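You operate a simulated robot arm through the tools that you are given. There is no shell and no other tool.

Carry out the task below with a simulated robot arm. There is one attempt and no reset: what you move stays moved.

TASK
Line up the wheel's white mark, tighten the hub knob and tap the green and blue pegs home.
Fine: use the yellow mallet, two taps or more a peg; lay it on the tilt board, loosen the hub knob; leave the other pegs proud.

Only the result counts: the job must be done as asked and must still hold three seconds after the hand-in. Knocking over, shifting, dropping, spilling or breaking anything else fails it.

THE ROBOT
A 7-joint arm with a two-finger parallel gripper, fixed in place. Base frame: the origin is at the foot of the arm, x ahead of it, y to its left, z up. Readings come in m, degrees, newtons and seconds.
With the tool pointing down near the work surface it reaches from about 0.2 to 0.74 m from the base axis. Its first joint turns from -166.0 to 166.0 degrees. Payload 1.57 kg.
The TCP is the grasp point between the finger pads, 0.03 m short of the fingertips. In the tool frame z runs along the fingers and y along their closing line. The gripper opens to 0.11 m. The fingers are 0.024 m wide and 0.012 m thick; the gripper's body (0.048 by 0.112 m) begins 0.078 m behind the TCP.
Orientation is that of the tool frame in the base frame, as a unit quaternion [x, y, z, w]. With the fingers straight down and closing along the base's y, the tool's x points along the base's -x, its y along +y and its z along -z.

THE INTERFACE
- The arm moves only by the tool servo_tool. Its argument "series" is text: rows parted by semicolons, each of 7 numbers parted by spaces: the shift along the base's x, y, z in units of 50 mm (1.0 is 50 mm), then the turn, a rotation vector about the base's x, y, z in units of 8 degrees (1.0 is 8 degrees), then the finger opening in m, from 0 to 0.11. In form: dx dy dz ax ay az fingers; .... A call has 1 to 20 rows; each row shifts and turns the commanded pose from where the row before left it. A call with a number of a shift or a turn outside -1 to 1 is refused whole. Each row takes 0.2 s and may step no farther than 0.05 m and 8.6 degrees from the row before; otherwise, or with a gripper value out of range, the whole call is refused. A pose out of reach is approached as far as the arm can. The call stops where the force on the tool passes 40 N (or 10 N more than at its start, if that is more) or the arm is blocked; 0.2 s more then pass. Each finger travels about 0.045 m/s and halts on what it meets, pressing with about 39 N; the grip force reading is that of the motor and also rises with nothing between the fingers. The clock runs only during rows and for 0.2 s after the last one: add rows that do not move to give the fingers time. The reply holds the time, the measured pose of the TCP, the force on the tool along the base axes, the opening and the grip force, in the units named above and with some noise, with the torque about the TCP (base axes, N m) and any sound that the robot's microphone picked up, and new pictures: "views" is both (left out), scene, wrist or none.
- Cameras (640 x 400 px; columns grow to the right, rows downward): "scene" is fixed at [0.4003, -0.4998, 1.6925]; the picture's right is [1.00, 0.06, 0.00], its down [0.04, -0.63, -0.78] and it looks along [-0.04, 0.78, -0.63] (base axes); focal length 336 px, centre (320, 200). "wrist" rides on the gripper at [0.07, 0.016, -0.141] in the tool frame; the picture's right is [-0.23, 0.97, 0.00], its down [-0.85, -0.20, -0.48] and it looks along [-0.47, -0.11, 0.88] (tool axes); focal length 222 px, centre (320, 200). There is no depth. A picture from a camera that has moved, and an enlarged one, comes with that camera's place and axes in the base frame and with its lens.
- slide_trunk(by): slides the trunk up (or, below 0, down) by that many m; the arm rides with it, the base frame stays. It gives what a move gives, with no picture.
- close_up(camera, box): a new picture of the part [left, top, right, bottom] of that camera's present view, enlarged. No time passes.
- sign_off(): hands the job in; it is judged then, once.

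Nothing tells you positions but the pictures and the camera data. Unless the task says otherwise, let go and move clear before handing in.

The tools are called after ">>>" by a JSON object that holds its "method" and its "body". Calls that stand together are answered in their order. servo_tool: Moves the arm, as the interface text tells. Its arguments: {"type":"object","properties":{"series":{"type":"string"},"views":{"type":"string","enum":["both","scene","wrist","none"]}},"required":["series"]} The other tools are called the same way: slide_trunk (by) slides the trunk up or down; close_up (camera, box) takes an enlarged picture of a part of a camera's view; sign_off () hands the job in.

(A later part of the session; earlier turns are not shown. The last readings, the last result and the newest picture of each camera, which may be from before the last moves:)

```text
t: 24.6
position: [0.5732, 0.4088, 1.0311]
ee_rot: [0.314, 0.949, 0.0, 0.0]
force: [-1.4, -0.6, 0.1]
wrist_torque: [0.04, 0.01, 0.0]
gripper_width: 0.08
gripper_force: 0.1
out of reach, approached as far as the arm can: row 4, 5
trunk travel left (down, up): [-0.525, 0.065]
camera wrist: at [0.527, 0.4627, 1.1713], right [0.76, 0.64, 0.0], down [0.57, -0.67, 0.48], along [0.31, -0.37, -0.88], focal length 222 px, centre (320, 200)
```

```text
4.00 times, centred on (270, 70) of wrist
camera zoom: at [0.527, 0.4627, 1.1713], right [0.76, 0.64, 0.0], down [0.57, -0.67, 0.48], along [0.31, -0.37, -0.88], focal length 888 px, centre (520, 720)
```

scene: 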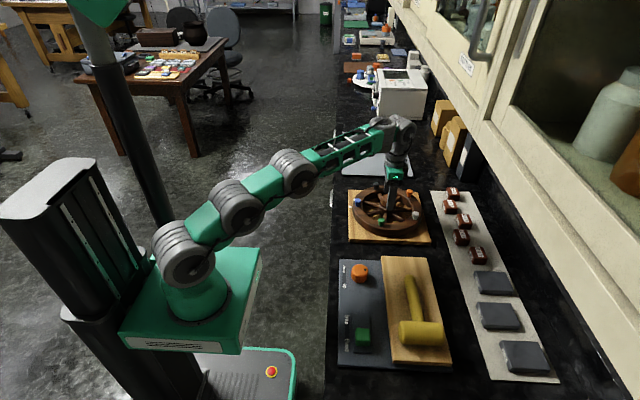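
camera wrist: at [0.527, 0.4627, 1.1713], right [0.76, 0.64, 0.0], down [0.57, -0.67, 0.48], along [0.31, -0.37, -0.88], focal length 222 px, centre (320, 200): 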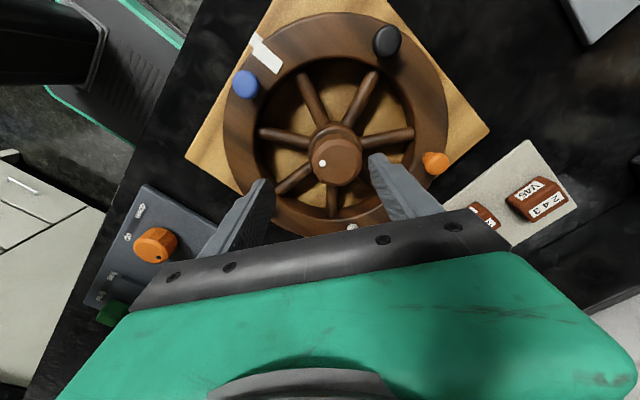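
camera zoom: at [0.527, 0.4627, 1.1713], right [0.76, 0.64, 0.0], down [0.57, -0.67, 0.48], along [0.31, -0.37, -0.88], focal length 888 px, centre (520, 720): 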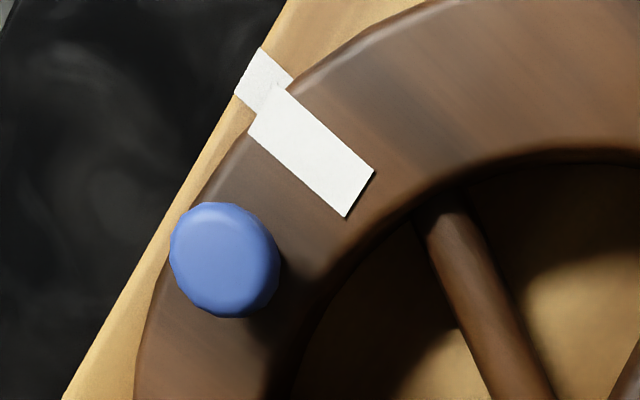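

The knob's dot shows it actually turned about 145° and then stopped, with the fingers slipping on it. That suggests it's at the end of its travel. I'll test the lock with a light push on the blue peg.

>>> {"method": "servo_tool", "body": {"series": "-0.6 0.05 0 0 0 0.9 0.06; -0.6 0.05 0 0 0 0.9 0.06; -0.65 0.07 0 0 0 0.9 0.05; 0 0 0 0 0 0.95 0.05; 0 0 0 0 0 0.95 0.05; 0 0 -0.6 0 0 0 0.05; 0 0 -0.57 0 0 0 0.05; 0 0 0 0 0 0 0.05", "views": "wrist"}}

>>> {"method": "close_up", "body": {"camera": "wrist", "box": [260, 90, 420, 210]}}

```text
t: 26.4
position: [0.4821, 0.4184, 0.98]
ee_rot: [0.0, 1.0, 0.0, 0.0]
force: [0.2, 0.4, 0.5]
wrist_torque: [-0.05, 0.01, -0.01]
gripper_width: 0.0502
gripper_force: 0.0
out of reach, approached as far as the arm can: row 6
trunk travel left (down, up): [-0.525, 0.065]
camera wrist: at [0.4135, 0.4333, 1.1202], right [0.23, 0.97, 0.0], down [0.85, -0.2, 0.48], along [0.47, -0.11, -0.88], focal length 222 px, centre (320, 200)
```

wrist: 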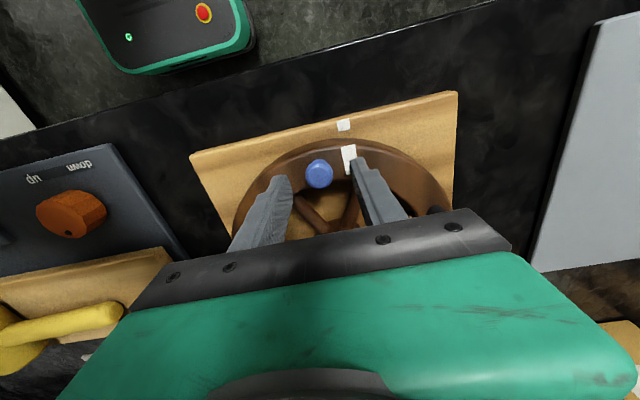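

```text
3.33 times, centred on (340, 150) of wrist
camera zoom: at [0.4135, 0.4333, 1.1202], right [0.23, 0.97, 0.0], down [0.85, -0.2, 0.48], along [0.47, -0.11, -0.88], focal length 740 px, centre (253, 367)
```

zoom: 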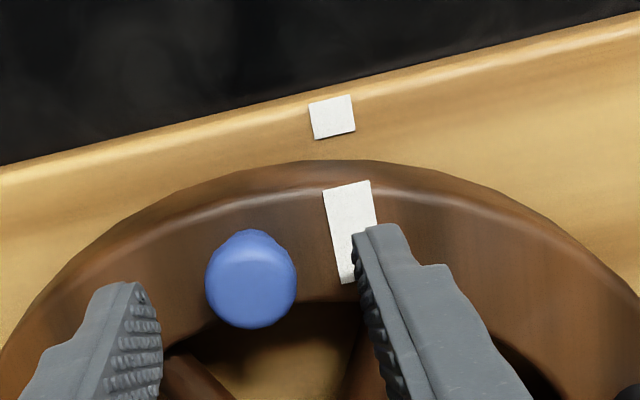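

>>> {"method": "servo_tool", "body": {"series": "0 -0.03 -0.16 0 0 0 0.028; 0 0 0 0 0 0 0.028; 0 0 0 0 0 0 0.028", "views": "none"}}

>>> {"method": "servo_tool", "body": {"series": "0 0.05 0 0 0 0 0.028; 0 0 0 0 0 0 0.028", "views": "none"}}

>>> {"method": "servo_tool", "body": {"series": "0 0.04 0 0 0 0 0.028; 0 0 0 0 0 0 0.028", "views": "none"}}

```text
t: 27.2
position: [0.4833, 0.4161, 0.9712]
ee_rot: [0.0, 1.0, 0.0, 0.001]
force: [0.4, 0.3, -0.3]
wrist_torque: [-0.01, -0.02, -0.05]
gripper_width: 0.0282
gripper_force: 0.0
trunk travel left (down, up): [-0.525, 0.065]
```

```text
t: 27.8
position: [0.4835, 0.4185, 0.9727]
ee_rot: [0.0, 1.0, 0.0, -0.001]
force: [-0.1, -0.4, -0.6]
wrist_torque: [0.02, -0.01, 0.0]
gripper_width: 0.028
gripper_force: 0.0
trunk travel left (down, up): [-0.525, 0.065]
```

```text
t: 28.4
position: [0.4835, 0.4214, 0.9726]
ee_rot: [0.001, 1.0, 0.0, 0.0]
force: [-0.5, 0.3, 0.0]
wrist_torque: [0.03, -0.01, 0.05]
gripper_width: 0.0285
gripper_force: 0.1
trunk travel left (down, up): [-0.525, 0.065]
```

>>> {"method": "servo_tool", "body": {"series": "0 0.03 0 0 0 0 0.028; 0 0 0 0 0 0 0.028", "views": "none"}}

>>> {"method": "servo_tool", "body": {"series": "0 0.03 0 0 0 0 0.028; 0 0 0 0 0 0 0.028", "views": "none"}}

>>> {"method": "close_up", "body": {"camera": "wrist", "box": [260, 90, 420, 210]}}

```text
t: 29.0
position: [0.4828, 0.4228, 0.9704]
ee_rot: [0.001, 1.0, 0.0, 0.0]
force: [-0.2, -2.1, 0.3]
wrist_torque: [-0.04, -0.01, 0.01]
gripper_width: 0.0291
gripper_force: 0.5
trunk travel left (down, up): [-0.525, 0.065]
```

```text
t: 29.6
position: [0.4833, 0.4228, 0.9704]
ee_rot: [0.001, 1.0, 0.0, 0.0]
force: [-0.3, -3.3, -0.7]
wrist_torque: [-0.03, 0.03, 0.02]
gripper_width: 0.0304
gripper_force: 1.4
trunk travel left (down, up): [-0.525, 0.065]
```

```text
3.33 times, centred on (340, 150) of wrist
camera zoom: at [0.4139, 0.4382, 1.1117], right [0.23, 0.97, 0.0], down [0.85, -0.2, 0.48], along [0.47, -0.11, -0.88], focal length 740 px, centre (253, 367)
```

zoom: 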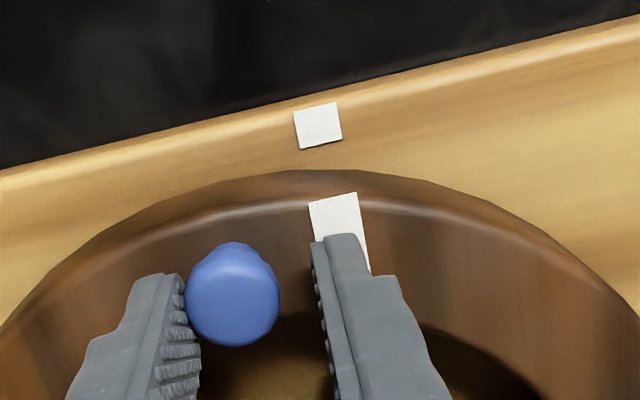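

>>> {"method": "servo_tool", "body": {"series": "0 0.05 0 0 0 0 0.028; 0 0 0 0 0 0 0.028", "views": "none"}}

>>> {"method": "close_up", "body": {"camera": "wrist", "box": [260, 90, 420, 210]}}

```text
t: 30.2
position: [0.4833, 0.4252, 0.9722]
ee_rot: [0.001, 1.0, 0.0, 0.0]
force: [-1.2, -6.1, -1.7]
wrist_torque: [-0.11, -0.02, 0.01]
gripper_width: 0.0336
gripper_force: 3.1
trunk travel left (down, up): [-0.525, 0.065]
```

```text
3.33 times, centred on (340, 150) of wrist
camera zoom: at [0.4139, 0.4405, 1.112], right [0.23, 0.97, 0.0], down [0.85, -0.2, 0.48], along [0.47, -0.11, -0.88], focal length 740 px, centre (253, 367)
```

zoom: 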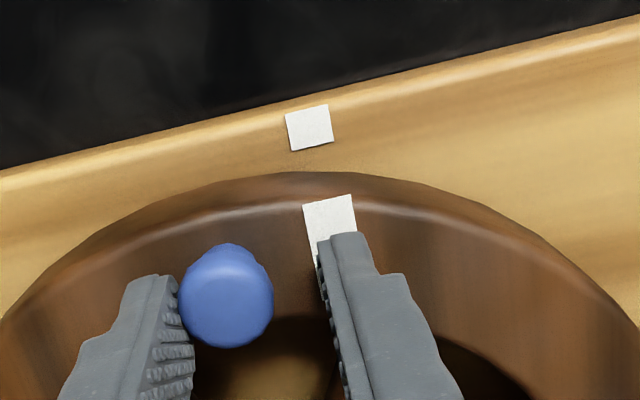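

The wheel holds firm against a 6 N push, where before it swung at under 1 N, so it's locked and lined up. I'll back off, lift and go look at the mallet.

>>> {"method": "servo_tool", "body": {"series": "0 -0.1 0 0 0 0 0.05; 0 0 0.1 0 0 0 0.05; 0 0 0.8 0 0 0 0.06; 0 0 0.9 0 0 0 0.08; 0 0 0.8 0 0 0 0.08; 0.2 -0.9 0 0 0 0 0.08; 0.2 -0.9 0 0 0 0 0.08; 0.2 -0.9 0 0 0 0 0.08; 0.2 -0.9 0 0 0 0 0.08; 0.2 -0.9 0 0 0 0 0.08; 0.2 -0.9 0 0 0 0 0.08; 0.2 -0.9 0 0 0 0 0.08; 0.2 -0.9 0 0 0 0 0.08; 0.2 -0.9 0 0 0 0 0.08; 0.2 -0.9 0 0 0 0 0.08; 0 0 0 0 0 0 0.08", "views": "both"}}

>>> {"method": "close_up", "body": {"camera": "wrist", "box": [160, 60, 480, 240]}}

>>> {"method": "close_up", "body": {"camera": "scene", "box": [340, 175, 440, 245]}}

```text
t: 33.6
position: [0.581, -0.029, 1.1001]
ee_rot: [0.0, 1.0, 0.0, 0.0]
force: [1.1, -0.7, -0.4]
wrist_torque: [0.01, -0.01, -0.01]
gripper_width: 0.08
gripper_force: 0.0
trunk travel left (down, up): [-0.525, 0.065]
camera wrist: at [0.5118, -0.0144, 1.2401], right [0.23, 0.97, 0.0], down [0.86, -0.2, 0.48], along [0.47, -0.11, -0.88], focal length 222 px, centre (320, 200)
```

scene: 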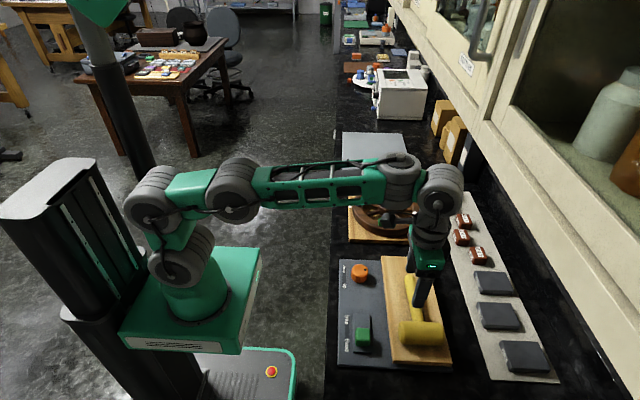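
wrist: 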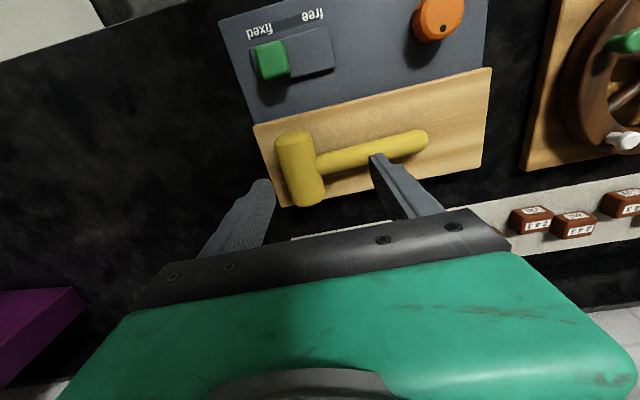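

```text
2.00 times, centred on (320, 150) of wrist
camera zoom: at [0.5118, -0.0144, 1.2401], right [0.23, 0.97, 0.0], down [0.86, -0.2, 0.48], along [0.47, -0.11, -0.88], focal length 444 px, centre (320, 300)
```

zoom: 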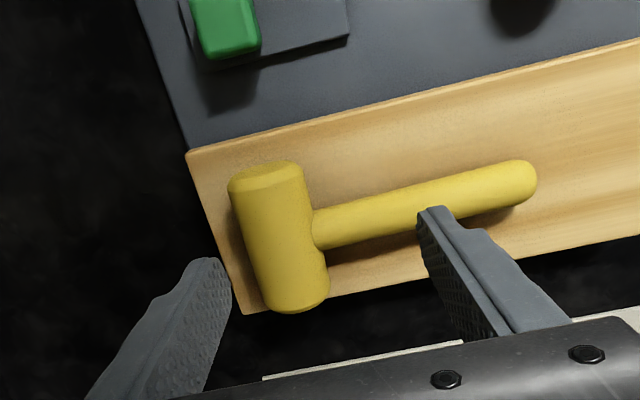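

```text
5.71 times, centred on (390, 210) of scene
camera zoom: at [0.4003, -0.4998, 1.6925], right [1.0, 0.06, 0.0], down [0.04, -0.63, -0.78], along [-0.04, 0.78, -0.63], focal length 1920 px, centre (-80, 143)
```

zoom: 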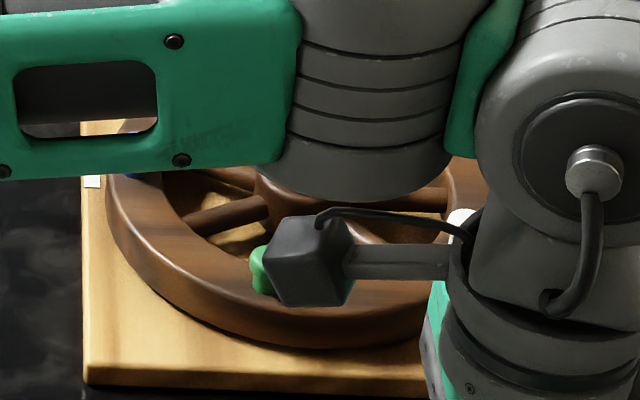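

The mallet head centre is at about (0.616, −0.066, 0.944), with its axis along x and the handle toward +y. I plan to grip the head itself on the +x side, beside the handle, so taps push straight down through the fingers.

>>> {"method": "servo_tool", "body": {"series": "0.45 -0.25 -0.3 0 0 0 0.08; 0.45 -0.25 -0.4 0 0 0 0.08; 0.45 -0.26 -0.5 0 0 0 0.08; 0 0 -0.4 0 0 0 0.08; 0 0 0 0 0 0 0.08", "views": "both"}}

>>> {"method": "close_up", "body": {"camera": "wrist", "box": [220, 80, 460, 230]}}

>>> {"method": "close_up", "body": {"camera": "scene", "box": [370, 260, 470, 380]}}

```text
t: 34.8
position: [0.6501, -0.0667, 1.0202]
ee_rot: [0.001, 1.0, -0.001, 0.0]
force: [-0.3, 0.1, 0.1]
wrist_torque: [0.0, -0.01, -0.02]
gripper_width: 0.0801
gripper_force: 0.0
trunk travel left (down, up): [-0.525, 0.065]
camera wrist: at [0.5801, -0.0517, 1.1597], right [0.23, 0.97, 0.0], down [0.85, -0.2, 0.48], along [0.47, -0.11, -0.88], focal length 222 px, centre (320, 200)
```

scene: 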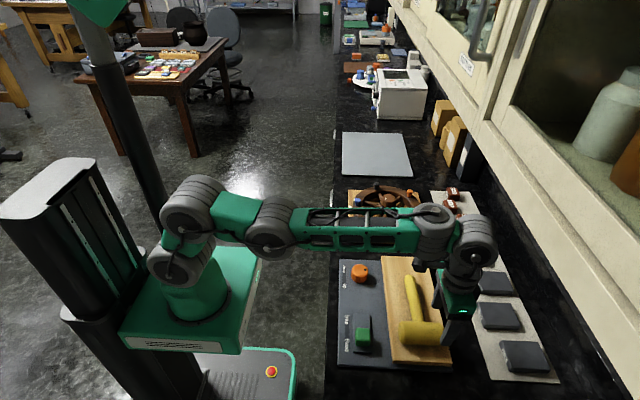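
wrist: 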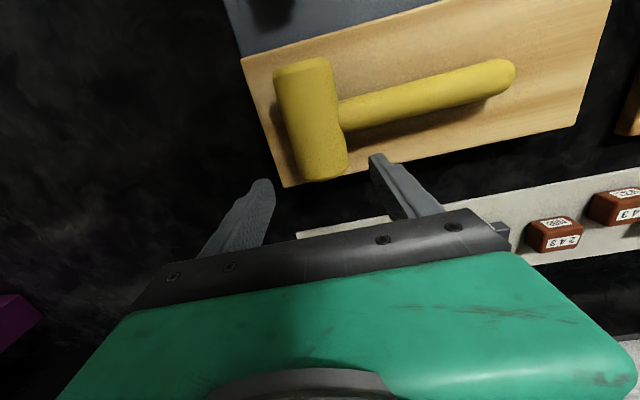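

```text
2.67 times, centred on (340, 155) of wrist
camera zoom: at [0.5801, -0.0517, 1.1597], right [0.23, 0.97, 0.0], down [0.85, -0.2, 0.48], along [0.47, -0.11, -0.88], focal length 592 px, centre (267, 320)
```

zoom: 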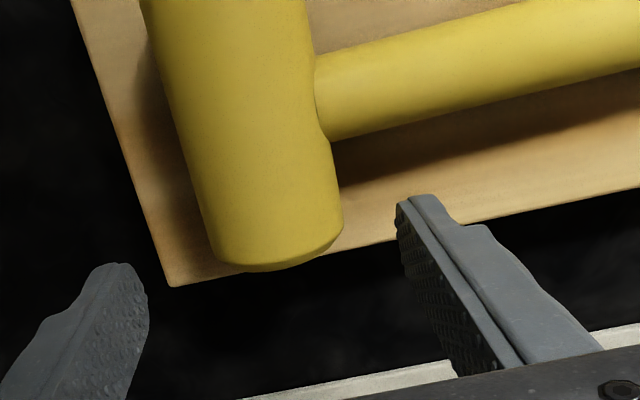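

```text
3.33 times, centred on (420, 320) of scene
camera zoom: at [0.4003, -0.4998, 1.6925], right [1.0, 0.06, 0.0], down [0.04, -0.63, -0.78], along [-0.04, 0.78, -0.63], focal length 1120 px, centre (-13, -200)
```

zoom: 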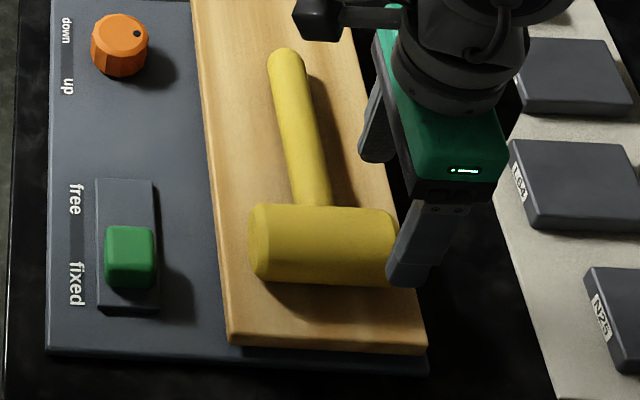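

The tool is centred on the +x part of the head, at y −0.067 and about 7 mm clear of the handle. I'll descend and close.

>>> {"method": "servo_tool", "body": {"series": "0 0 -0.5 0 0 0 0.08; 0 0 -0.5 0 0 0 0.08; 0 0 -0.25 0 0 0 0.08; 0 0 0 0 0 0 0.08", "views": "wrist"}}

>>> {"method": "close_up", "body": {"camera": "scene", "box": [370, 260, 470, 380]}}

```text
t: 35.8
position: [0.6512, -0.0663, 0.9587]
ee_rot: [0.0, 1.0, 0.0, 0.0]
force: [-0.4, 0.4, -1.3]
wrist_torque: [0.0, 0.0, -0.01]
gripper_width: 0.0799
gripper_force: 0.1
trunk travel left (down, up): [-0.525, 0.065]
camera wrist: at [0.581, -0.0519, 1.0992], right [0.23, 0.97, 0.0], down [0.85, -0.2, 0.48], along [0.47, -0.11, -0.88], focal length 222 px, centre (320, 200)
```

wrist: 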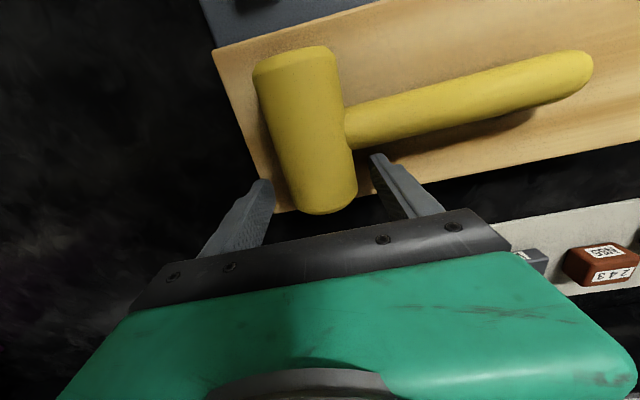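

```text
3.33 times, centred on (420, 320) of scene
camera zoom: at [0.4003, -0.4998, 1.6925], right [1.0, 0.06, 0.0], down [0.04, -0.63, -0.78], along [-0.04, 0.78, -0.63], focal length 1120 px, centre (-13, -200)
```

zoom: 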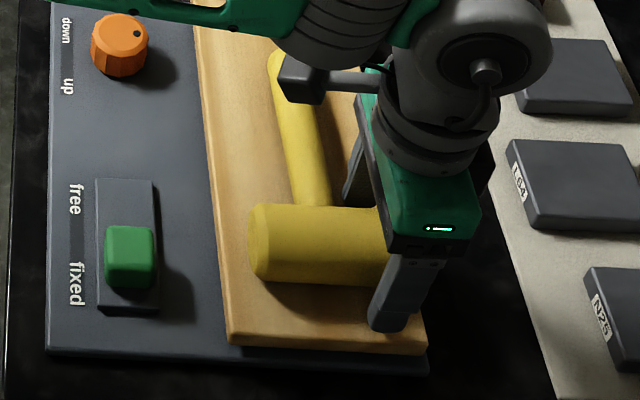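

>>> {"method": "servo_tool", "body": {"series": "-0.02 0 0 0 0 0 0.06; 0 0 0 0 0 0 0.03; 0 0 0 0 0 0 0.03; 0 0 0 0 0 0 0.03; 0 0 0 0 0 0 0.03", "views": "wrist"}}

```text
t: 37.0
position: [0.6485, -0.0651, 0.9593]
ee_rot: [0.001, 1.0, 0.0, 0.0]
force: [0.4, 4.7, 2.1]
wrist_torque: [0.11, 0.04, -0.11]
gripper_width: 0.0512
gripper_force: 39.2
trunk travel left (down, up): [-0.525, 0.065]
camera wrist: at [0.5796, -0.0512, 1.0995], right [0.23, 0.97, 0.0], down [0.85, -0.2, 0.48], along [0.47, -0.11, -0.88], focal length 222 px, centre (320, 200)
```

wrist: 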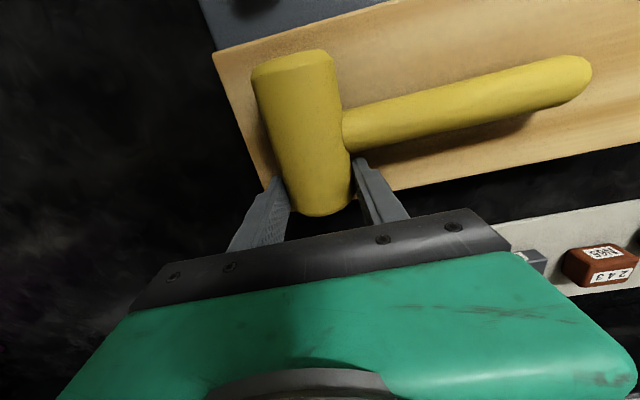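

The head is gripped at 51 mm. I'll lift it slowly and check the weight and hold.

>>> {"method": "servo_tool", "body": {"series": "0 0 0.2 0 0 0 0.03; 0 0 0.4 0 0 0 0.03; 0 0 0.6 0 0 0 0.03; 0 0 0.6 0 0 0 0.03; 0 0 0 0 0 0 0.03", "views": "both"}}

>>> {"method": "close_up", "body": {"camera": "scene", "box": [340, 220, 490, 380]}}

```text
t: 38.2
position: [0.6488, -0.0674, 1.0484]
ee_rot: [0.0, 1.0, 0.001, -0.001]
force: [0.4, 0.9, 0.3]
wrist_torque: [-0.01, 0.02, -0.05]
gripper_width: 0.0301
gripper_force: 0.0
trunk travel left (down, up): [-0.525, 0.065]
camera wrist: at [0.5784, -0.0523, 1.1886], right [0.23, 0.97, 0.0], down [0.86, -0.2, 0.48], along [0.47, -0.11, -0.88], focal length 222 px, centre (320, 200)
```

scene: 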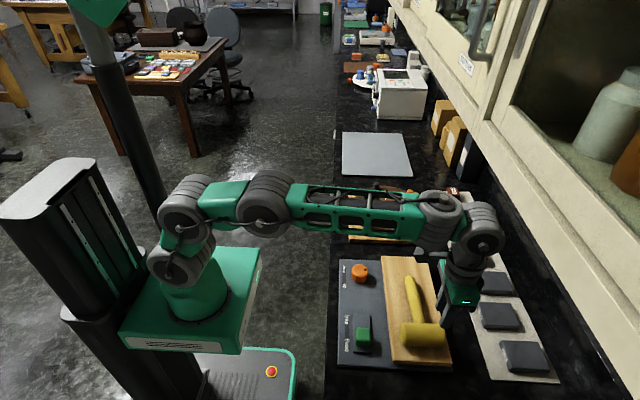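
wrist: 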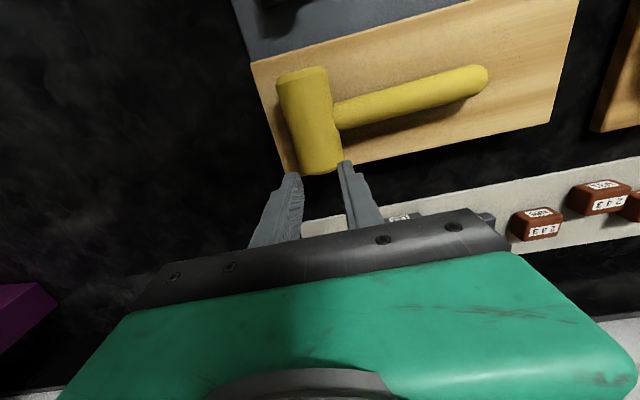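

```text
2.50 times, centred on (415, 300) of scene
camera zoom: at [0.4003, -0.4998, 1.6925], right [1.0, 0.06, 0.0], down [0.04, -0.63, -0.78], along [-0.04, 0.78, -0.63], focal length 840 px, centre (82, -50)
```

zoom: 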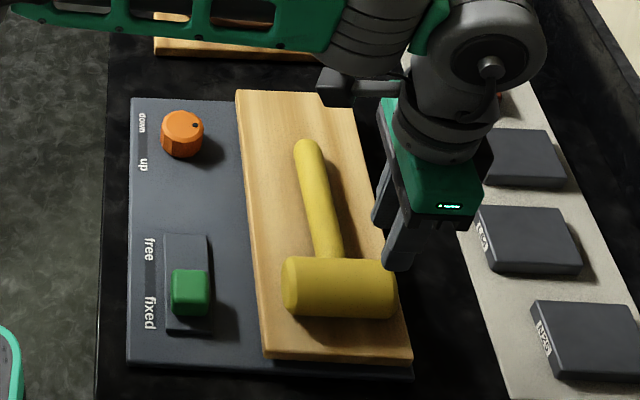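

The mallet slipped out of the grip and stayed on the board, apparently about where it was. I'll look closely at its pose before trying another grip.

>>> {"method": "close_up", "body": {"camera": "wrist", "box": [240, 50, 500, 200]}}

>>> {"method": "close_up", "body": {"camera": "scene", "box": [370, 260, 470, 380]}}

>>> {"method": "close_up", "body": {"camera": "scene", "box": [425, 250, 495, 340]}}

```text
2.46 times, centred on (370, 125) of wrist
camera zoom: at [0.5784, -0.0523, 1.1886], right [0.23, 0.97, 0.0], down [0.86, -0.2, 0.48], along [0.47, -0.11, -0.88], focal length 547 px, centre (197, 385)
```

zoom: 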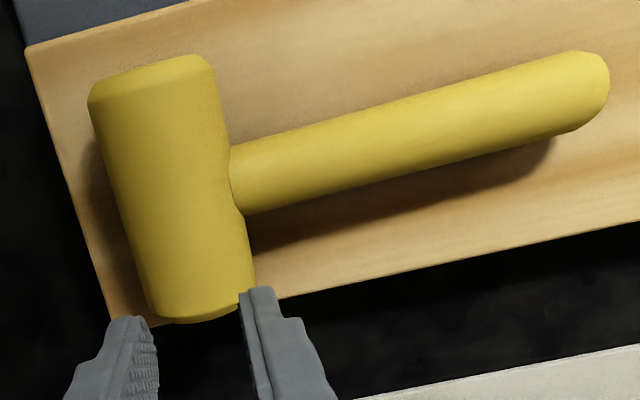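

```text
3.33 times, centred on (420, 320) of scene
camera zoom: at [0.4003, -0.4998, 1.6925], right [1.0, 0.06, 0.0], down [0.04, -0.63, -0.78], along [-0.04, 0.78, -0.63], focal length 1120 px, centre (-13, -200)
```

zoom: 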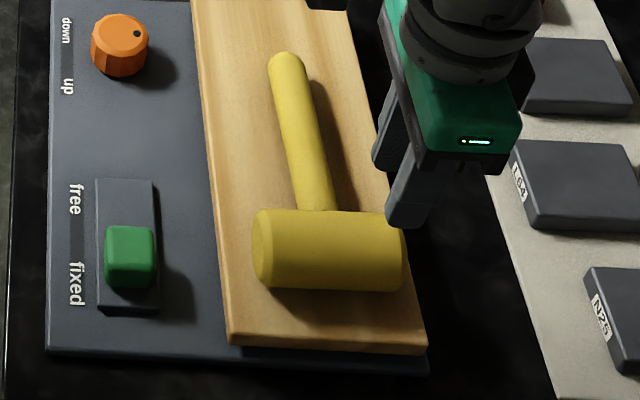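

```text
4.44 times, centred on (460, 295) of scene
camera zoom: at [0.4003, -0.4998, 1.6925], right [1.0, 0.06, 0.0], down [0.04, -0.63, -0.78], along [-0.04, 0.78, -0.63], focal length 1493 px, centre (-302, -222)
```

zoom: 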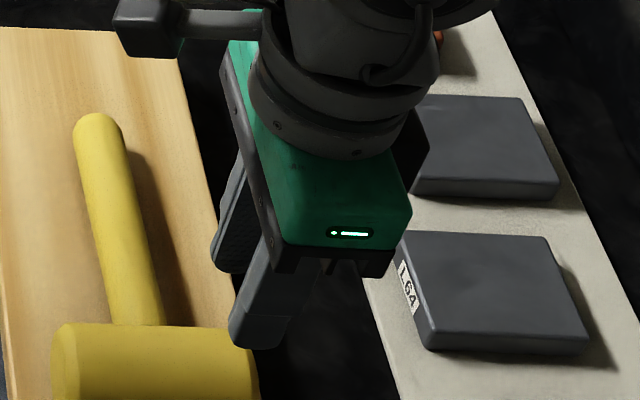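

The mallet only shifted a few millimetres, so the head is a poor place to grip. The handle axis runs along x ≈ 0.6175 and the head axis lies at y ≈ −0.070. I'll turn the wrist 90° and grip the handle low down, right up against the head.

>>> {"method": "servo_tool", "body": {"series": "-0.1 0.1 0 0 0 -0.9375 0.06; -0.1 0.1 0 0 0 -0.9375 0.07; -0.1 0.1 0 0 0 -0.9375 0.07; -0.1 0.1 0 0 0 -0.9375 0.07; -0.1 0.1 0 0 0 -0.9375 0.07; -0.1 0.1 0 0 0 -0.9375 0.07; -0.03 0.19 0 0 0 -0.9375 0.07; 0 0 0 0 0 -0.9375 0.07; 0 0 0 0 0 -0.9375 0.07; 0 0 0 0 0 -0.9375 0.07; 0 0 0 0 0 -0.9375 0.07; 0 0 0 0 0 -0.9375 0.07; 0 0 0 0 0 0 0.07", "views": "both"}}

>>> {"method": "close_up", "body": {"camera": "wrist", "box": [220, 60, 460, 210]}}

>>> {"method": "close_up", "body": {"camera": "scene", "box": [370, 240, 490, 370]}}

```text
t: 41.0
position: [0.6177, -0.0285, 1.0488]
ee_rot: [0.708, 0.707, 0.0, 0.0]
force: [0.1, 0.5, -0.6]
wrist_torque: [0.01, -0.01, 0.0]
gripper_width: 0.07
gripper_force: 0.1
trunk travel left (down, up): [-0.525, 0.065]
camera wrist: at [0.634, 0.0405, 1.1889], right [0.97, -0.23, 0.0], down [-0.2, -0.85, 0.48], along [-0.11, -0.47, -0.88], focal length 222 px, centre (320, 200)
```

scene: 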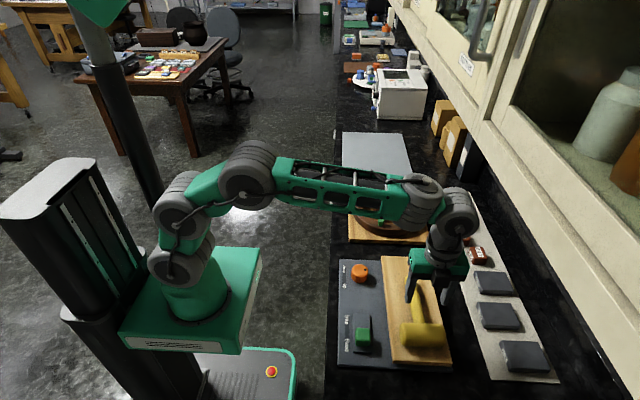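
wrist: 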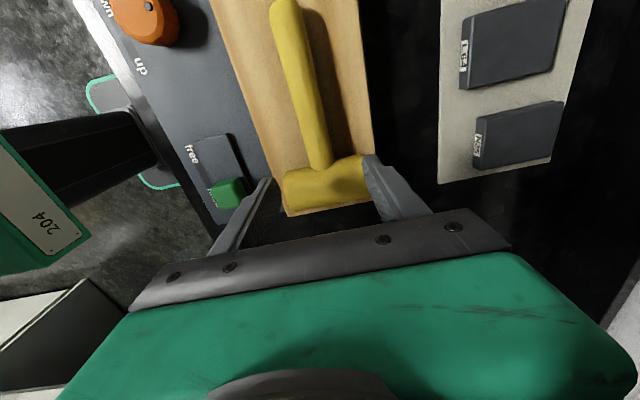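

```text
2.67 times, centred on (340, 135) of wrist
camera zoom: at [0.634, 0.0405, 1.1889], right [0.97, -0.23, 0.0], down [-0.2, -0.85, 0.48], along [-0.11, -0.47, -0.88], focal length 592 px, centre (267, 373)
```

zoom: 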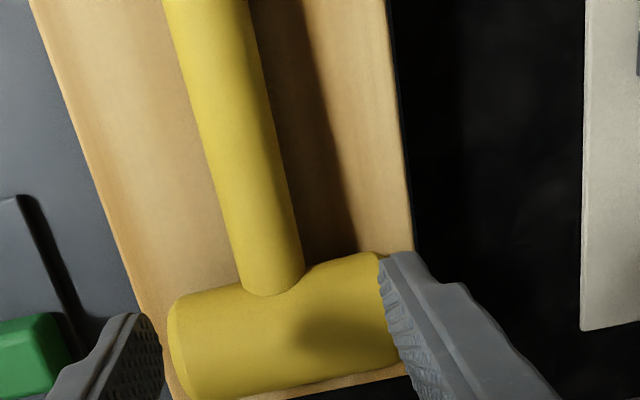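

```text
3.08 times, centred on (430, 305) of scene
camera zoom: at [0.4003, -0.4998, 1.6925], right [1.0, 0.06, 0.0], down [0.04, -0.63, -0.78], along [-0.04, 0.78, -0.63], focal length 1034 px, centre (-18, -123)
```

zoom: 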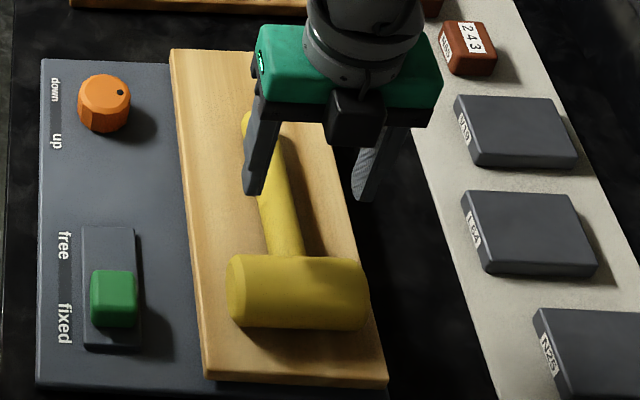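

>>> {"method": "servo_tool", "body": {"series": "-0.025 0 -0.6 0 0 0 0.07; 0 0 -0.6 0 0 0 0.07; 0 0 -0.5 0 0 0 0.07; 0 0 -0.2 0 0 0 0.07; 0 0 0 0 0 0 0.07", "views": "wrist"}}

>>> {"method": "close_up", "body": {"camera": "scene", "box": [370, 240, 490, 370]}}

```text
t: 42.2
position: [0.6171, -0.0264, 0.9531]
ee_rot: [0.707, 0.707, 0.0, 0.0]
force: [0.3, -0.1, 0.4]
wrist_torque: [0.02, 0.01, 0.01]
gripper_width: 0.0701
gripper_force: 0.1
trunk travel left (down, up): [-0.525, 0.065]
camera wrist: at [0.6335, 0.0412, 1.0935], right [0.97, -0.23, 0.0], down [-0.2, -0.85, 0.48], along [-0.11, -0.47, -0.88], focal length 222 px, centre (320, 200)
```

wrist: 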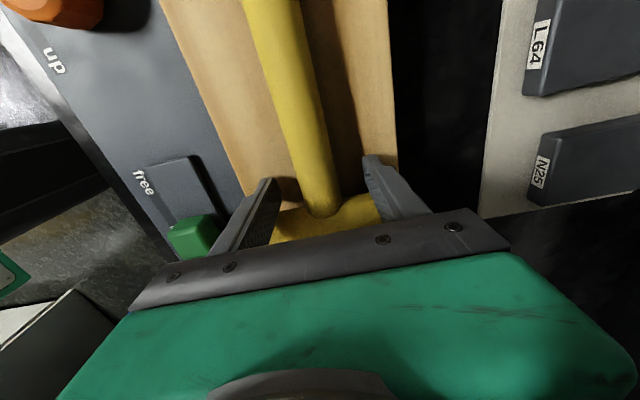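

```text
3.08 times, centred on (430, 305) of scene
camera zoom: at [0.4003, -0.4998, 1.6925], right [1.0, 0.06, 0.0], down [0.04, -0.63, -0.78], along [-0.04, 0.78, -0.63], focal length 1034 px, centre (-18, -123)
```

zoom: 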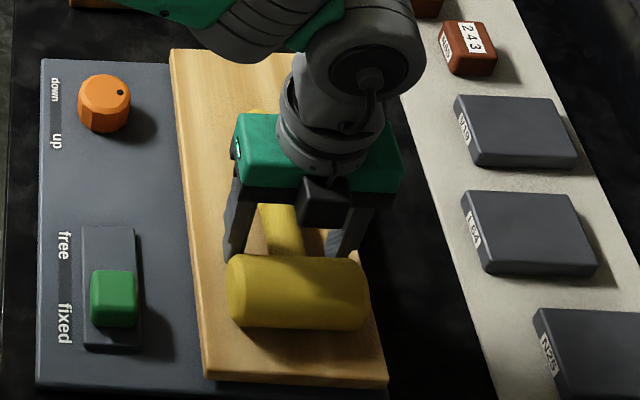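

>>> {"method": "servo_tool", "body": {"series": "0 -0.07 -0.04 0 0 0 0.07; 0 0 0 0 0 0 0.07", "views": "none"}}

>>> {"method": "servo_tool", "body": {"series": "0 0 0 0 0 0 0.045; 0 0 0 0 0 0 0.02; 0 0 0 0 0 0 0.005; 0 0 0 0 0 0 0.005; 0 0 0 0 0 0 0.005; 0 0 0 0 0 0 0.005", "views": "wrist"}}

```text
t: 42.8
position: [0.6161, -0.03, 0.9524]
ee_rot: [0.707, 0.707, 0.0, 0.001]
force: [-0.5, 3.4, 1.5]
wrist_torque: [-0.01, -0.04, 0.08]
gripper_width: 0.07
gripper_force: 0.0
trunk travel left (down, up): [-0.525, 0.065]
```

```text
t: 44.2
position: [0.617, -0.0314, 0.9522]
ee_rot: [0.708, 0.707, 0.001, 0.0]
force: [-0.7, -0.7, 1.0]
wrist_torque: [-0.03, 0.06, -0.08]
gripper_width: 0.0286
gripper_force: 38.7
trunk travel left (down, up): [-0.525, 0.065]
camera wrist: at [0.6333, 0.0373, 1.0925], right [0.97, -0.23, 0.0], down [-0.2, -0.85, 0.48], along [-0.11, -0.47, -0.88], focal length 222 px, centre (320, 200)
```

wrist: 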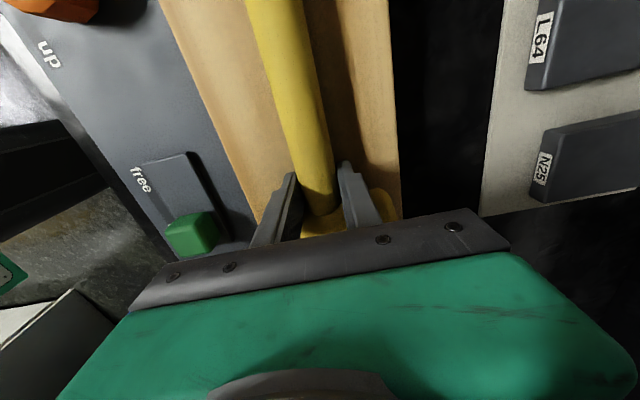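

The handle is gripped at 28.6 mm with the fingers flush against the head. I'll lift gently.

>>> {"method": "servo_tool", "body": {"series": "0 0 0.1 0 0 0 0.005; 0 0 0.2 0 0 0 0.005; 0 0 0.2 0 0 0 0.005; 0 0 0 0 0 0 0.005", "views": "both"}}

>>> {"method": "close_up", "body": {"camera": "scene", "box": [370, 240, 490, 370]}}

```text
t: 45.2
position: [0.6179, -0.0306, 0.978]
ee_rot: [0.707, 0.707, 0.0, 0.0]
force: [0.6, -0.1, -3.8]
wrist_torque: [0.04, -0.01, -0.06]
gripper_width: 0.0291
gripper_force: 39.2
trunk travel left (down, up): [-0.525, 0.065]
camera wrist: at [0.6334, 0.0372, 1.1178], right [0.97, -0.23, 0.0], down [-0.2, -0.85, 0.48], along [-0.11, -0.47, -0.88], focal length 222 px, centre (320, 200)
```

scene: 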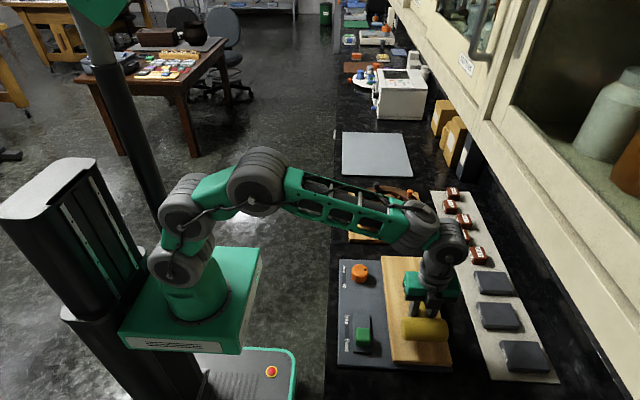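
wrist: 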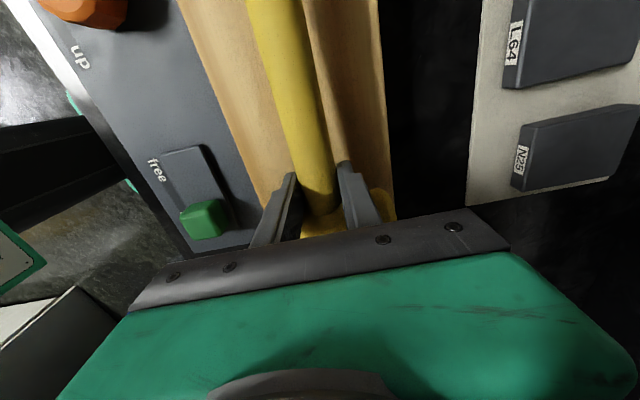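

```text
3.08 times, centred on (430, 305) of scene
camera zoom: at [0.4003, -0.4998, 1.6925], right [1.0, 0.06, 0.0], down [0.04, -0.63, -0.78], along [-0.04, 0.78, -0.63], focal length 1034 px, centre (-18, -123)
```

zoom: 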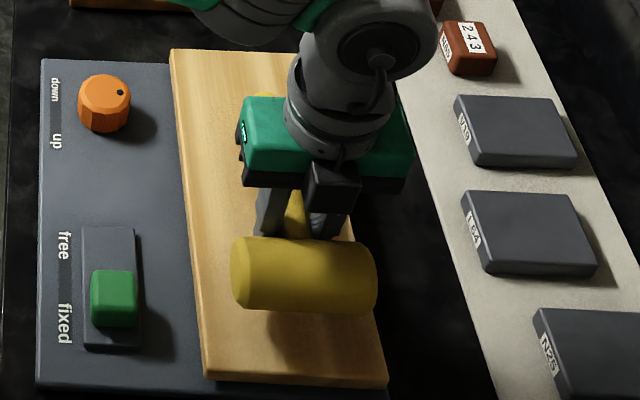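

The mallet came up cleanly (about 0.39 kg). I'll raise it, swing it a quarter turn so the handle points back toward the robot, and carry it over to the green peg.

>>> {"method": "servo_tool", "body": {"series": "0 0 0.4 0 0 0 0.005; 0 0 0.5 0 0 0 0.005; 0 0 0.5 0 0 0 0.005; 0 0 0.5 0 0 0 0.005; 0 0 0 0 0 0 0.005", "views": "none"}}

>>> {"method": "servo_tool", "body": {"series": "-0.173 0.587 0 0 0 0.9375 0.005; -0.173 0.587 0 0 0 0.9375 0.005; -0.173 0.587 0 0 0 0.9375 0.005; -0.173 0.587 0 0 0 0.9375 0.005; -0.173 0.587 0 0 0 0.9375 0.005; -0.173 0.587 0 0 0 0.9375 0.005; -0.173 0.587 0 0 0 0.9375 0.005; -0.173 0.587 0 0 0 0.9375 0.005; -0.173 0.587 0 0 0 0.9375 0.005; -0.173 0.587 0 0 0 0.9375 0.005; -0.173 0.587 0 0 0 0.9375 0.005; -0.173 0.587 0 0 0 0.9375 0.005; 0 0 0 0 0 0 0.005", "views": "both"}}

>>> {"method": "close_up", "body": {"camera": "scene", "box": [320, 130, 460, 250]}}

```text
t: 46.4
position: [0.6186, -0.033, 1.072]
ee_rot: [0.707, 0.707, 0.001, 0.0]
force: [0.5, -0.3, -3.6]
wrist_torque: [0.02, 0.02, 0.0]
gripper_width: 0.0288
gripper_force: 38.4
trunk travel left (down, up): [-0.525, 0.065]
```

```text
t: 49.2
position: [0.5134, 0.3191, 1.0717]
ee_rot: [0.0, 1.0, 0.0, 0.0]
force: [0.0, 0.1, -3.5]
wrist_torque: [0.0, 0.04, 0.04]
gripper_width: 0.0289
gripper_force: 38.6
trunk travel left (down, up): [-0.525, 0.065]
camera wrist: at [0.444, 0.3339, 1.2124], right [0.23, 0.97, 0.0], down [0.86, -0.2, 0.48], along [0.47, -0.11, -0.88], focal length 222 px, centre (320, 200)
```

scene: 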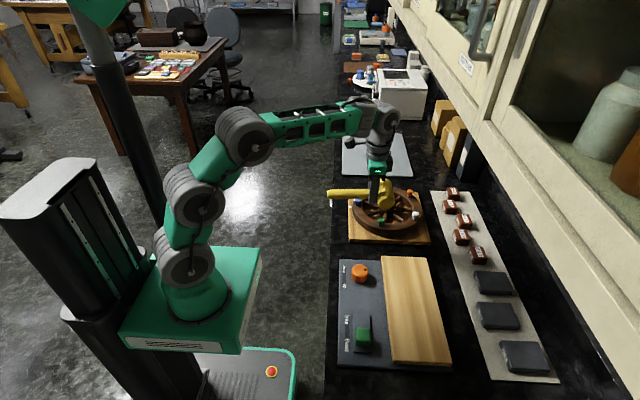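
wrist: 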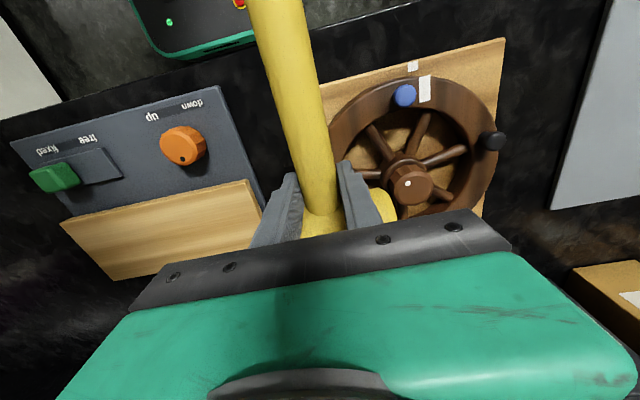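

```text
3.33 times, centred on (390, 190) of scene
camera zoom: at [0.4003, -0.4998, 1.6925], right [1.0, 0.06, 0.0], down [0.04, -0.63, -0.78], along [-0.04, 0.78, -0.63], focal length 1120 px, centre (87, 233)
```

zoom: 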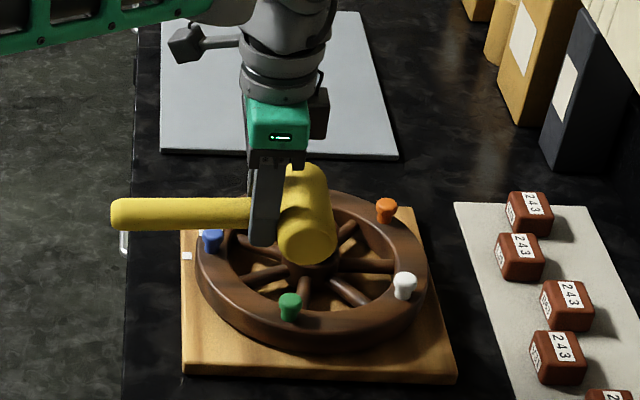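

The mallet is held as planned, with the head above the green peg. I'll come down to just above the cap and check the alignment.

>>> {"method": "servo_tool", "body": {"series": "0 0.02 -0.5 0 0 0 0.005; 0 0 -0.5 0 0 0 0.005; 0 0 -0.25 0 0 0 0.005; 0 0 0 0 0 0 0.005", "views": "wrist"}}

>>> {"method": "close_up", "body": {"camera": "scene", "box": [340, 165, 440, 245]}}

>>> {"method": "close_up", "body": {"camera": "wrist", "box": [230, 100, 430, 230]}}

```text
t: 50.2
position: [0.5132, 0.3204, 1.0098]
ee_rot: [0.0, 1.0, 0.0, 0.0]
force: [0.7, 0.0, -2.7]
wrist_torque: [-0.01, 0.01, 0.03]
gripper_width: 0.0293
gripper_force: 38.5
trunk travel left (down, up): [-0.525, 0.065]
camera wrist: at [0.4433, 0.3359, 1.1494], right [0.23, 0.97, 0.0], down [0.86, -0.2, 0.48], along [0.47, -0.11, -0.88], focal length 222 px, centre (320, 200)
```

wrist: 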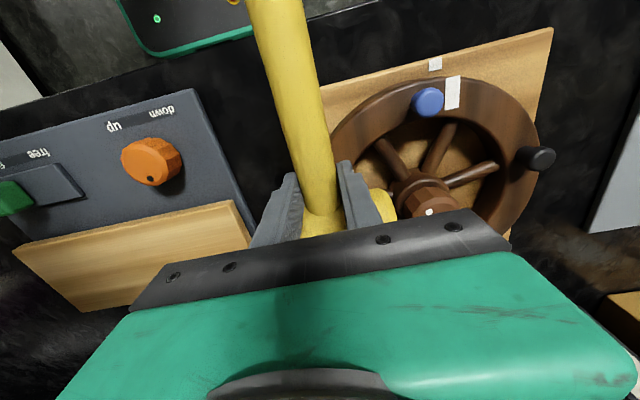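

```text
5.00 times, centred on (390, 205) of scene
camera zoom: at [0.4003, -0.4998, 1.6925], right [1.0, 0.06, 0.0], down [0.04, -0.63, -0.78], along [-0.04, 0.78, -0.63], focal length 1680 px, centre (-30, 175)
```

zoom: 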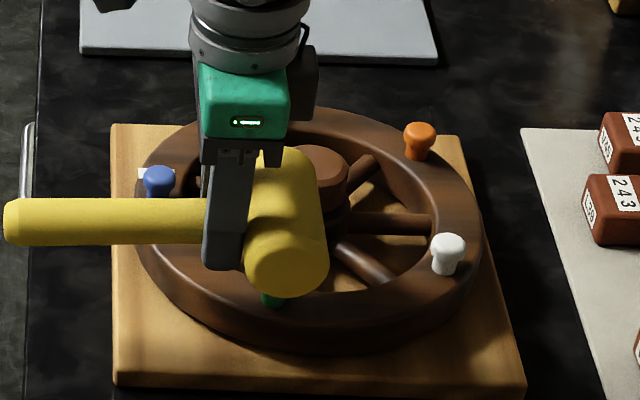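

```text
3.08 times, centred on (330, 165) of wrist
camera zoom: at [0.4433, 0.3359, 1.1494], right [0.23, 0.97, 0.0], down [0.86, -0.2, 0.48], along [0.47, -0.11, -0.88], focal length 684 px, centre (289, 308)
```

zoom: 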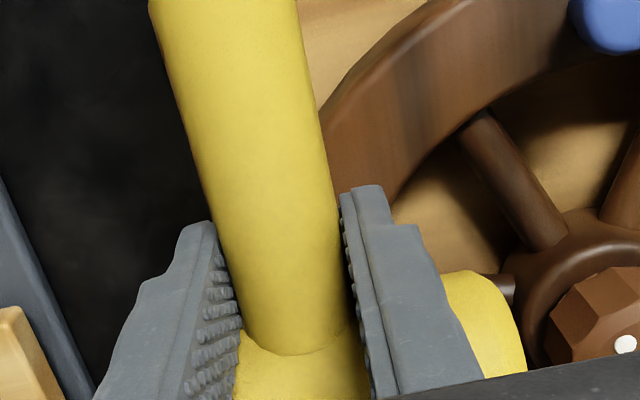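

The head is centred over the green peg to within 2 mm. First tap: a short stroke down and back up.

>>> {"method": "servo_tool", "body": {"series": "0.02 0 -0.5 0 0 0 0.005; 0 0 0 0 0 0 0.005; 0 0 0.5 0 0 0 0.005; 0 0 0 0 0 0 0.005", "views": "wrist"}}

>>> {"method": "close_up", "body": {"camera": "scene", "box": [340, 165, 440, 245]}}

```text
t: 51.2
position: [0.5128, 0.3219, 1.0105]
ee_rot: [0.0, 1.0, 0.001, 0.0]
force: [0.0, -0.4, -4.0]
wrist_torque: [0.0, 0.03, 0.01]
gripper_width: 0.0291
gripper_force: 39.0
trunk travel left (down, up): [-0.525, 0.065]
camera wrist: at [0.4432, 0.3361, 1.1498], right [0.23, 0.97, 0.0], down [0.86, -0.2, 0.48], along [0.47, -0.11, -0.88], focal length 222 px, centre (320, 200)
```

wrist: 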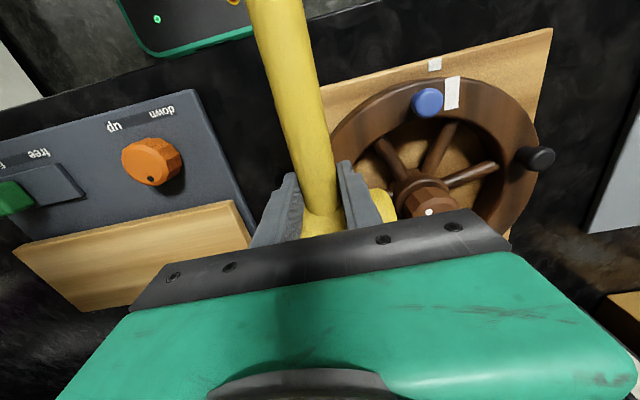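

```text
5.00 times, centred on (390, 205) of scene
camera zoom: at [0.4003, -0.4998, 1.6925], right [1.0, 0.06, 0.0], down [0.04, -0.63, -0.78], along [-0.04, 0.78, -0.63], focal length 1680 px, centre (-30, 175)
```

zoom: 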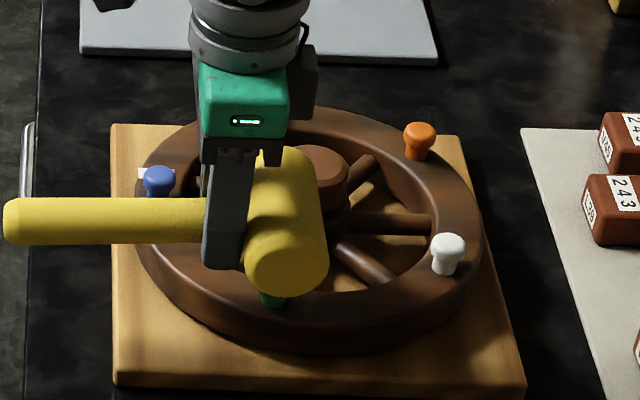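

I can't tell whether that touched. I'll go down in small steps and read the force to find where contact happens.

>>> {"method": "servo_tool", "body": {"series": "0 0 -0.4 0 0 0 0.005; 0 0 0 0 0 0 0.005", "views": "none"}}

>>> {"method": "servo_tool", "body": {"series": "0 0 -0.1 0 0 0 0.005; 0 0 0 0 0 0 0.005", "views": "none"}}

>>> {"method": "servo_tool", "body": {"series": "0 0 -0.08 0 0 0 0.005; 0 0 0 0 0 0 0.005", "views": "none"}}

```text
t: 51.8
position: [0.5133, 0.3217, 0.9893]
ee_rot: [0.0, 1.0, 0.001, 0.0]
force: [-1.0, -0.1, -2.8]
wrist_torque: [-0.01, 0.06, -0.01]
gripper_width: 0.0289
gripper_force: 38.7
trunk travel left (down, up): [-0.525, 0.065]
```

```text
t: 52.4
position: [0.5129, 0.3219, 0.9848]
ee_rot: [0.001, 1.0, 0.0, 0.0]
force: [0.5, 0.6, -1.7]
wrist_torque: [-0.07, 0.03, -0.03]
gripper_width: 0.0289
gripper_force: 38.6
trunk travel left (down, up): [-0.525, 0.065]
```

```text
t: 53.0
position: [0.5131, 0.3218, 0.9794]
ee_rot: [0.0, 1.0, -0.001, 0.0]
force: [-1.3, 0.6, -0.5]
wrist_torque: [-0.02, -0.03, -0.01]
gripper_width: 0.0291
gripper_force: 38.5
trunk travel left (down, up): [-0.525, 0.065]
```

>>> {"method": "close_up", "body": {"camera": "scene", "box": [355, 185, 425, 241]}}

>>> {"method": "servo_tool", "body": {"series": "0 0 -0.06 0 0 0 0.005; 0 0 0 0 0 0 0.005", "views": "none"}}

>>> {"method": "close_up", "body": {"camera": "scene", "box": [355, 185, 425, 241]}}

```text
7.14 times, centred on (390, 213) of scene
camera zoom: at [0.4003, -0.4998, 1.6925], right [1.0, 0.06, 0.0], down [0.04, -0.63, -0.78], along [-0.04, 0.78, -0.63], focal length 2400 px, centre (-180, 107)
```

zoom: 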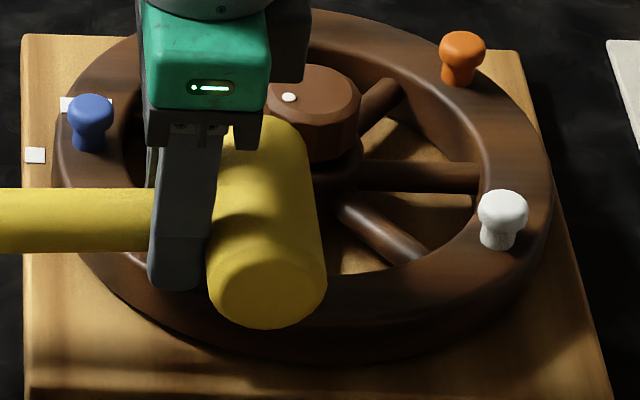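

```text
t: 53.6
position: [0.5143, 0.3208, 0.9789]
ee_rot: [0.0, 1.0, 0.0, 0.002]
force: [0.3, 0.4, 5.5]
wrist_torque: [0.02, -0.18, 0.02]
gripper_width: 0.029
gripper_force: 39.2
trunk travel left (down, up): [-0.525, 0.065]
```

```text
7.14 times, centred on (390, 213) of scene
camera zoom: at [0.4003, -0.4998, 1.6925], right [1.0, 0.06, 0.0], down [0.04, -0.63, -0.78], along [-0.04, 0.78, -0.63], focal length 2400 px, centre (-180, 107)
```

zoom: 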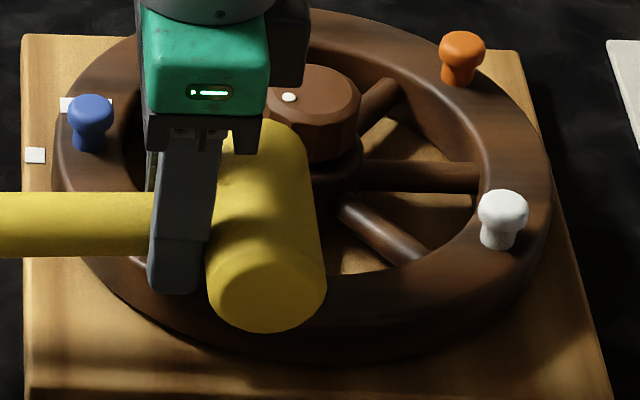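

>>> {"method": "servo_tool", "body": {"series": "0 0 -0.04 0 0 0 0.005; 0 0 0 0 0 0 0.005", "views": "none"}}

>>> {"method": "servo_tool", "body": {"series": "0 0 -0.04 0 0 0 0.005; 0 0 0 0 0 0 0.005", "views": "none"}}

```text
t: 54.2
position: [0.5131, 0.3213, 0.9773]
ee_rot: [0.001, 1.0, 0.001, 0.001]
force: [-1.1, -0.4, 16.8]
wrist_torque: [-0.04, -0.53, -0.03]
gripper_width: 0.0288
gripper_force: 38.5
trunk travel left (down, up): [-0.525, 0.065]
```

```text
t: 54.8
position: [0.5137, 0.3219, 0.9757]
ee_rot: [0.0, 1.0, 0.002, 0.003]
force: [-0.1, 0.6, 29.7]
wrist_torque: [-0.03, -0.97, 0.06]
gripper_width: 0.0293
gripper_force: 38.6
trunk travel left (down, up): [-0.525, 0.065]
```

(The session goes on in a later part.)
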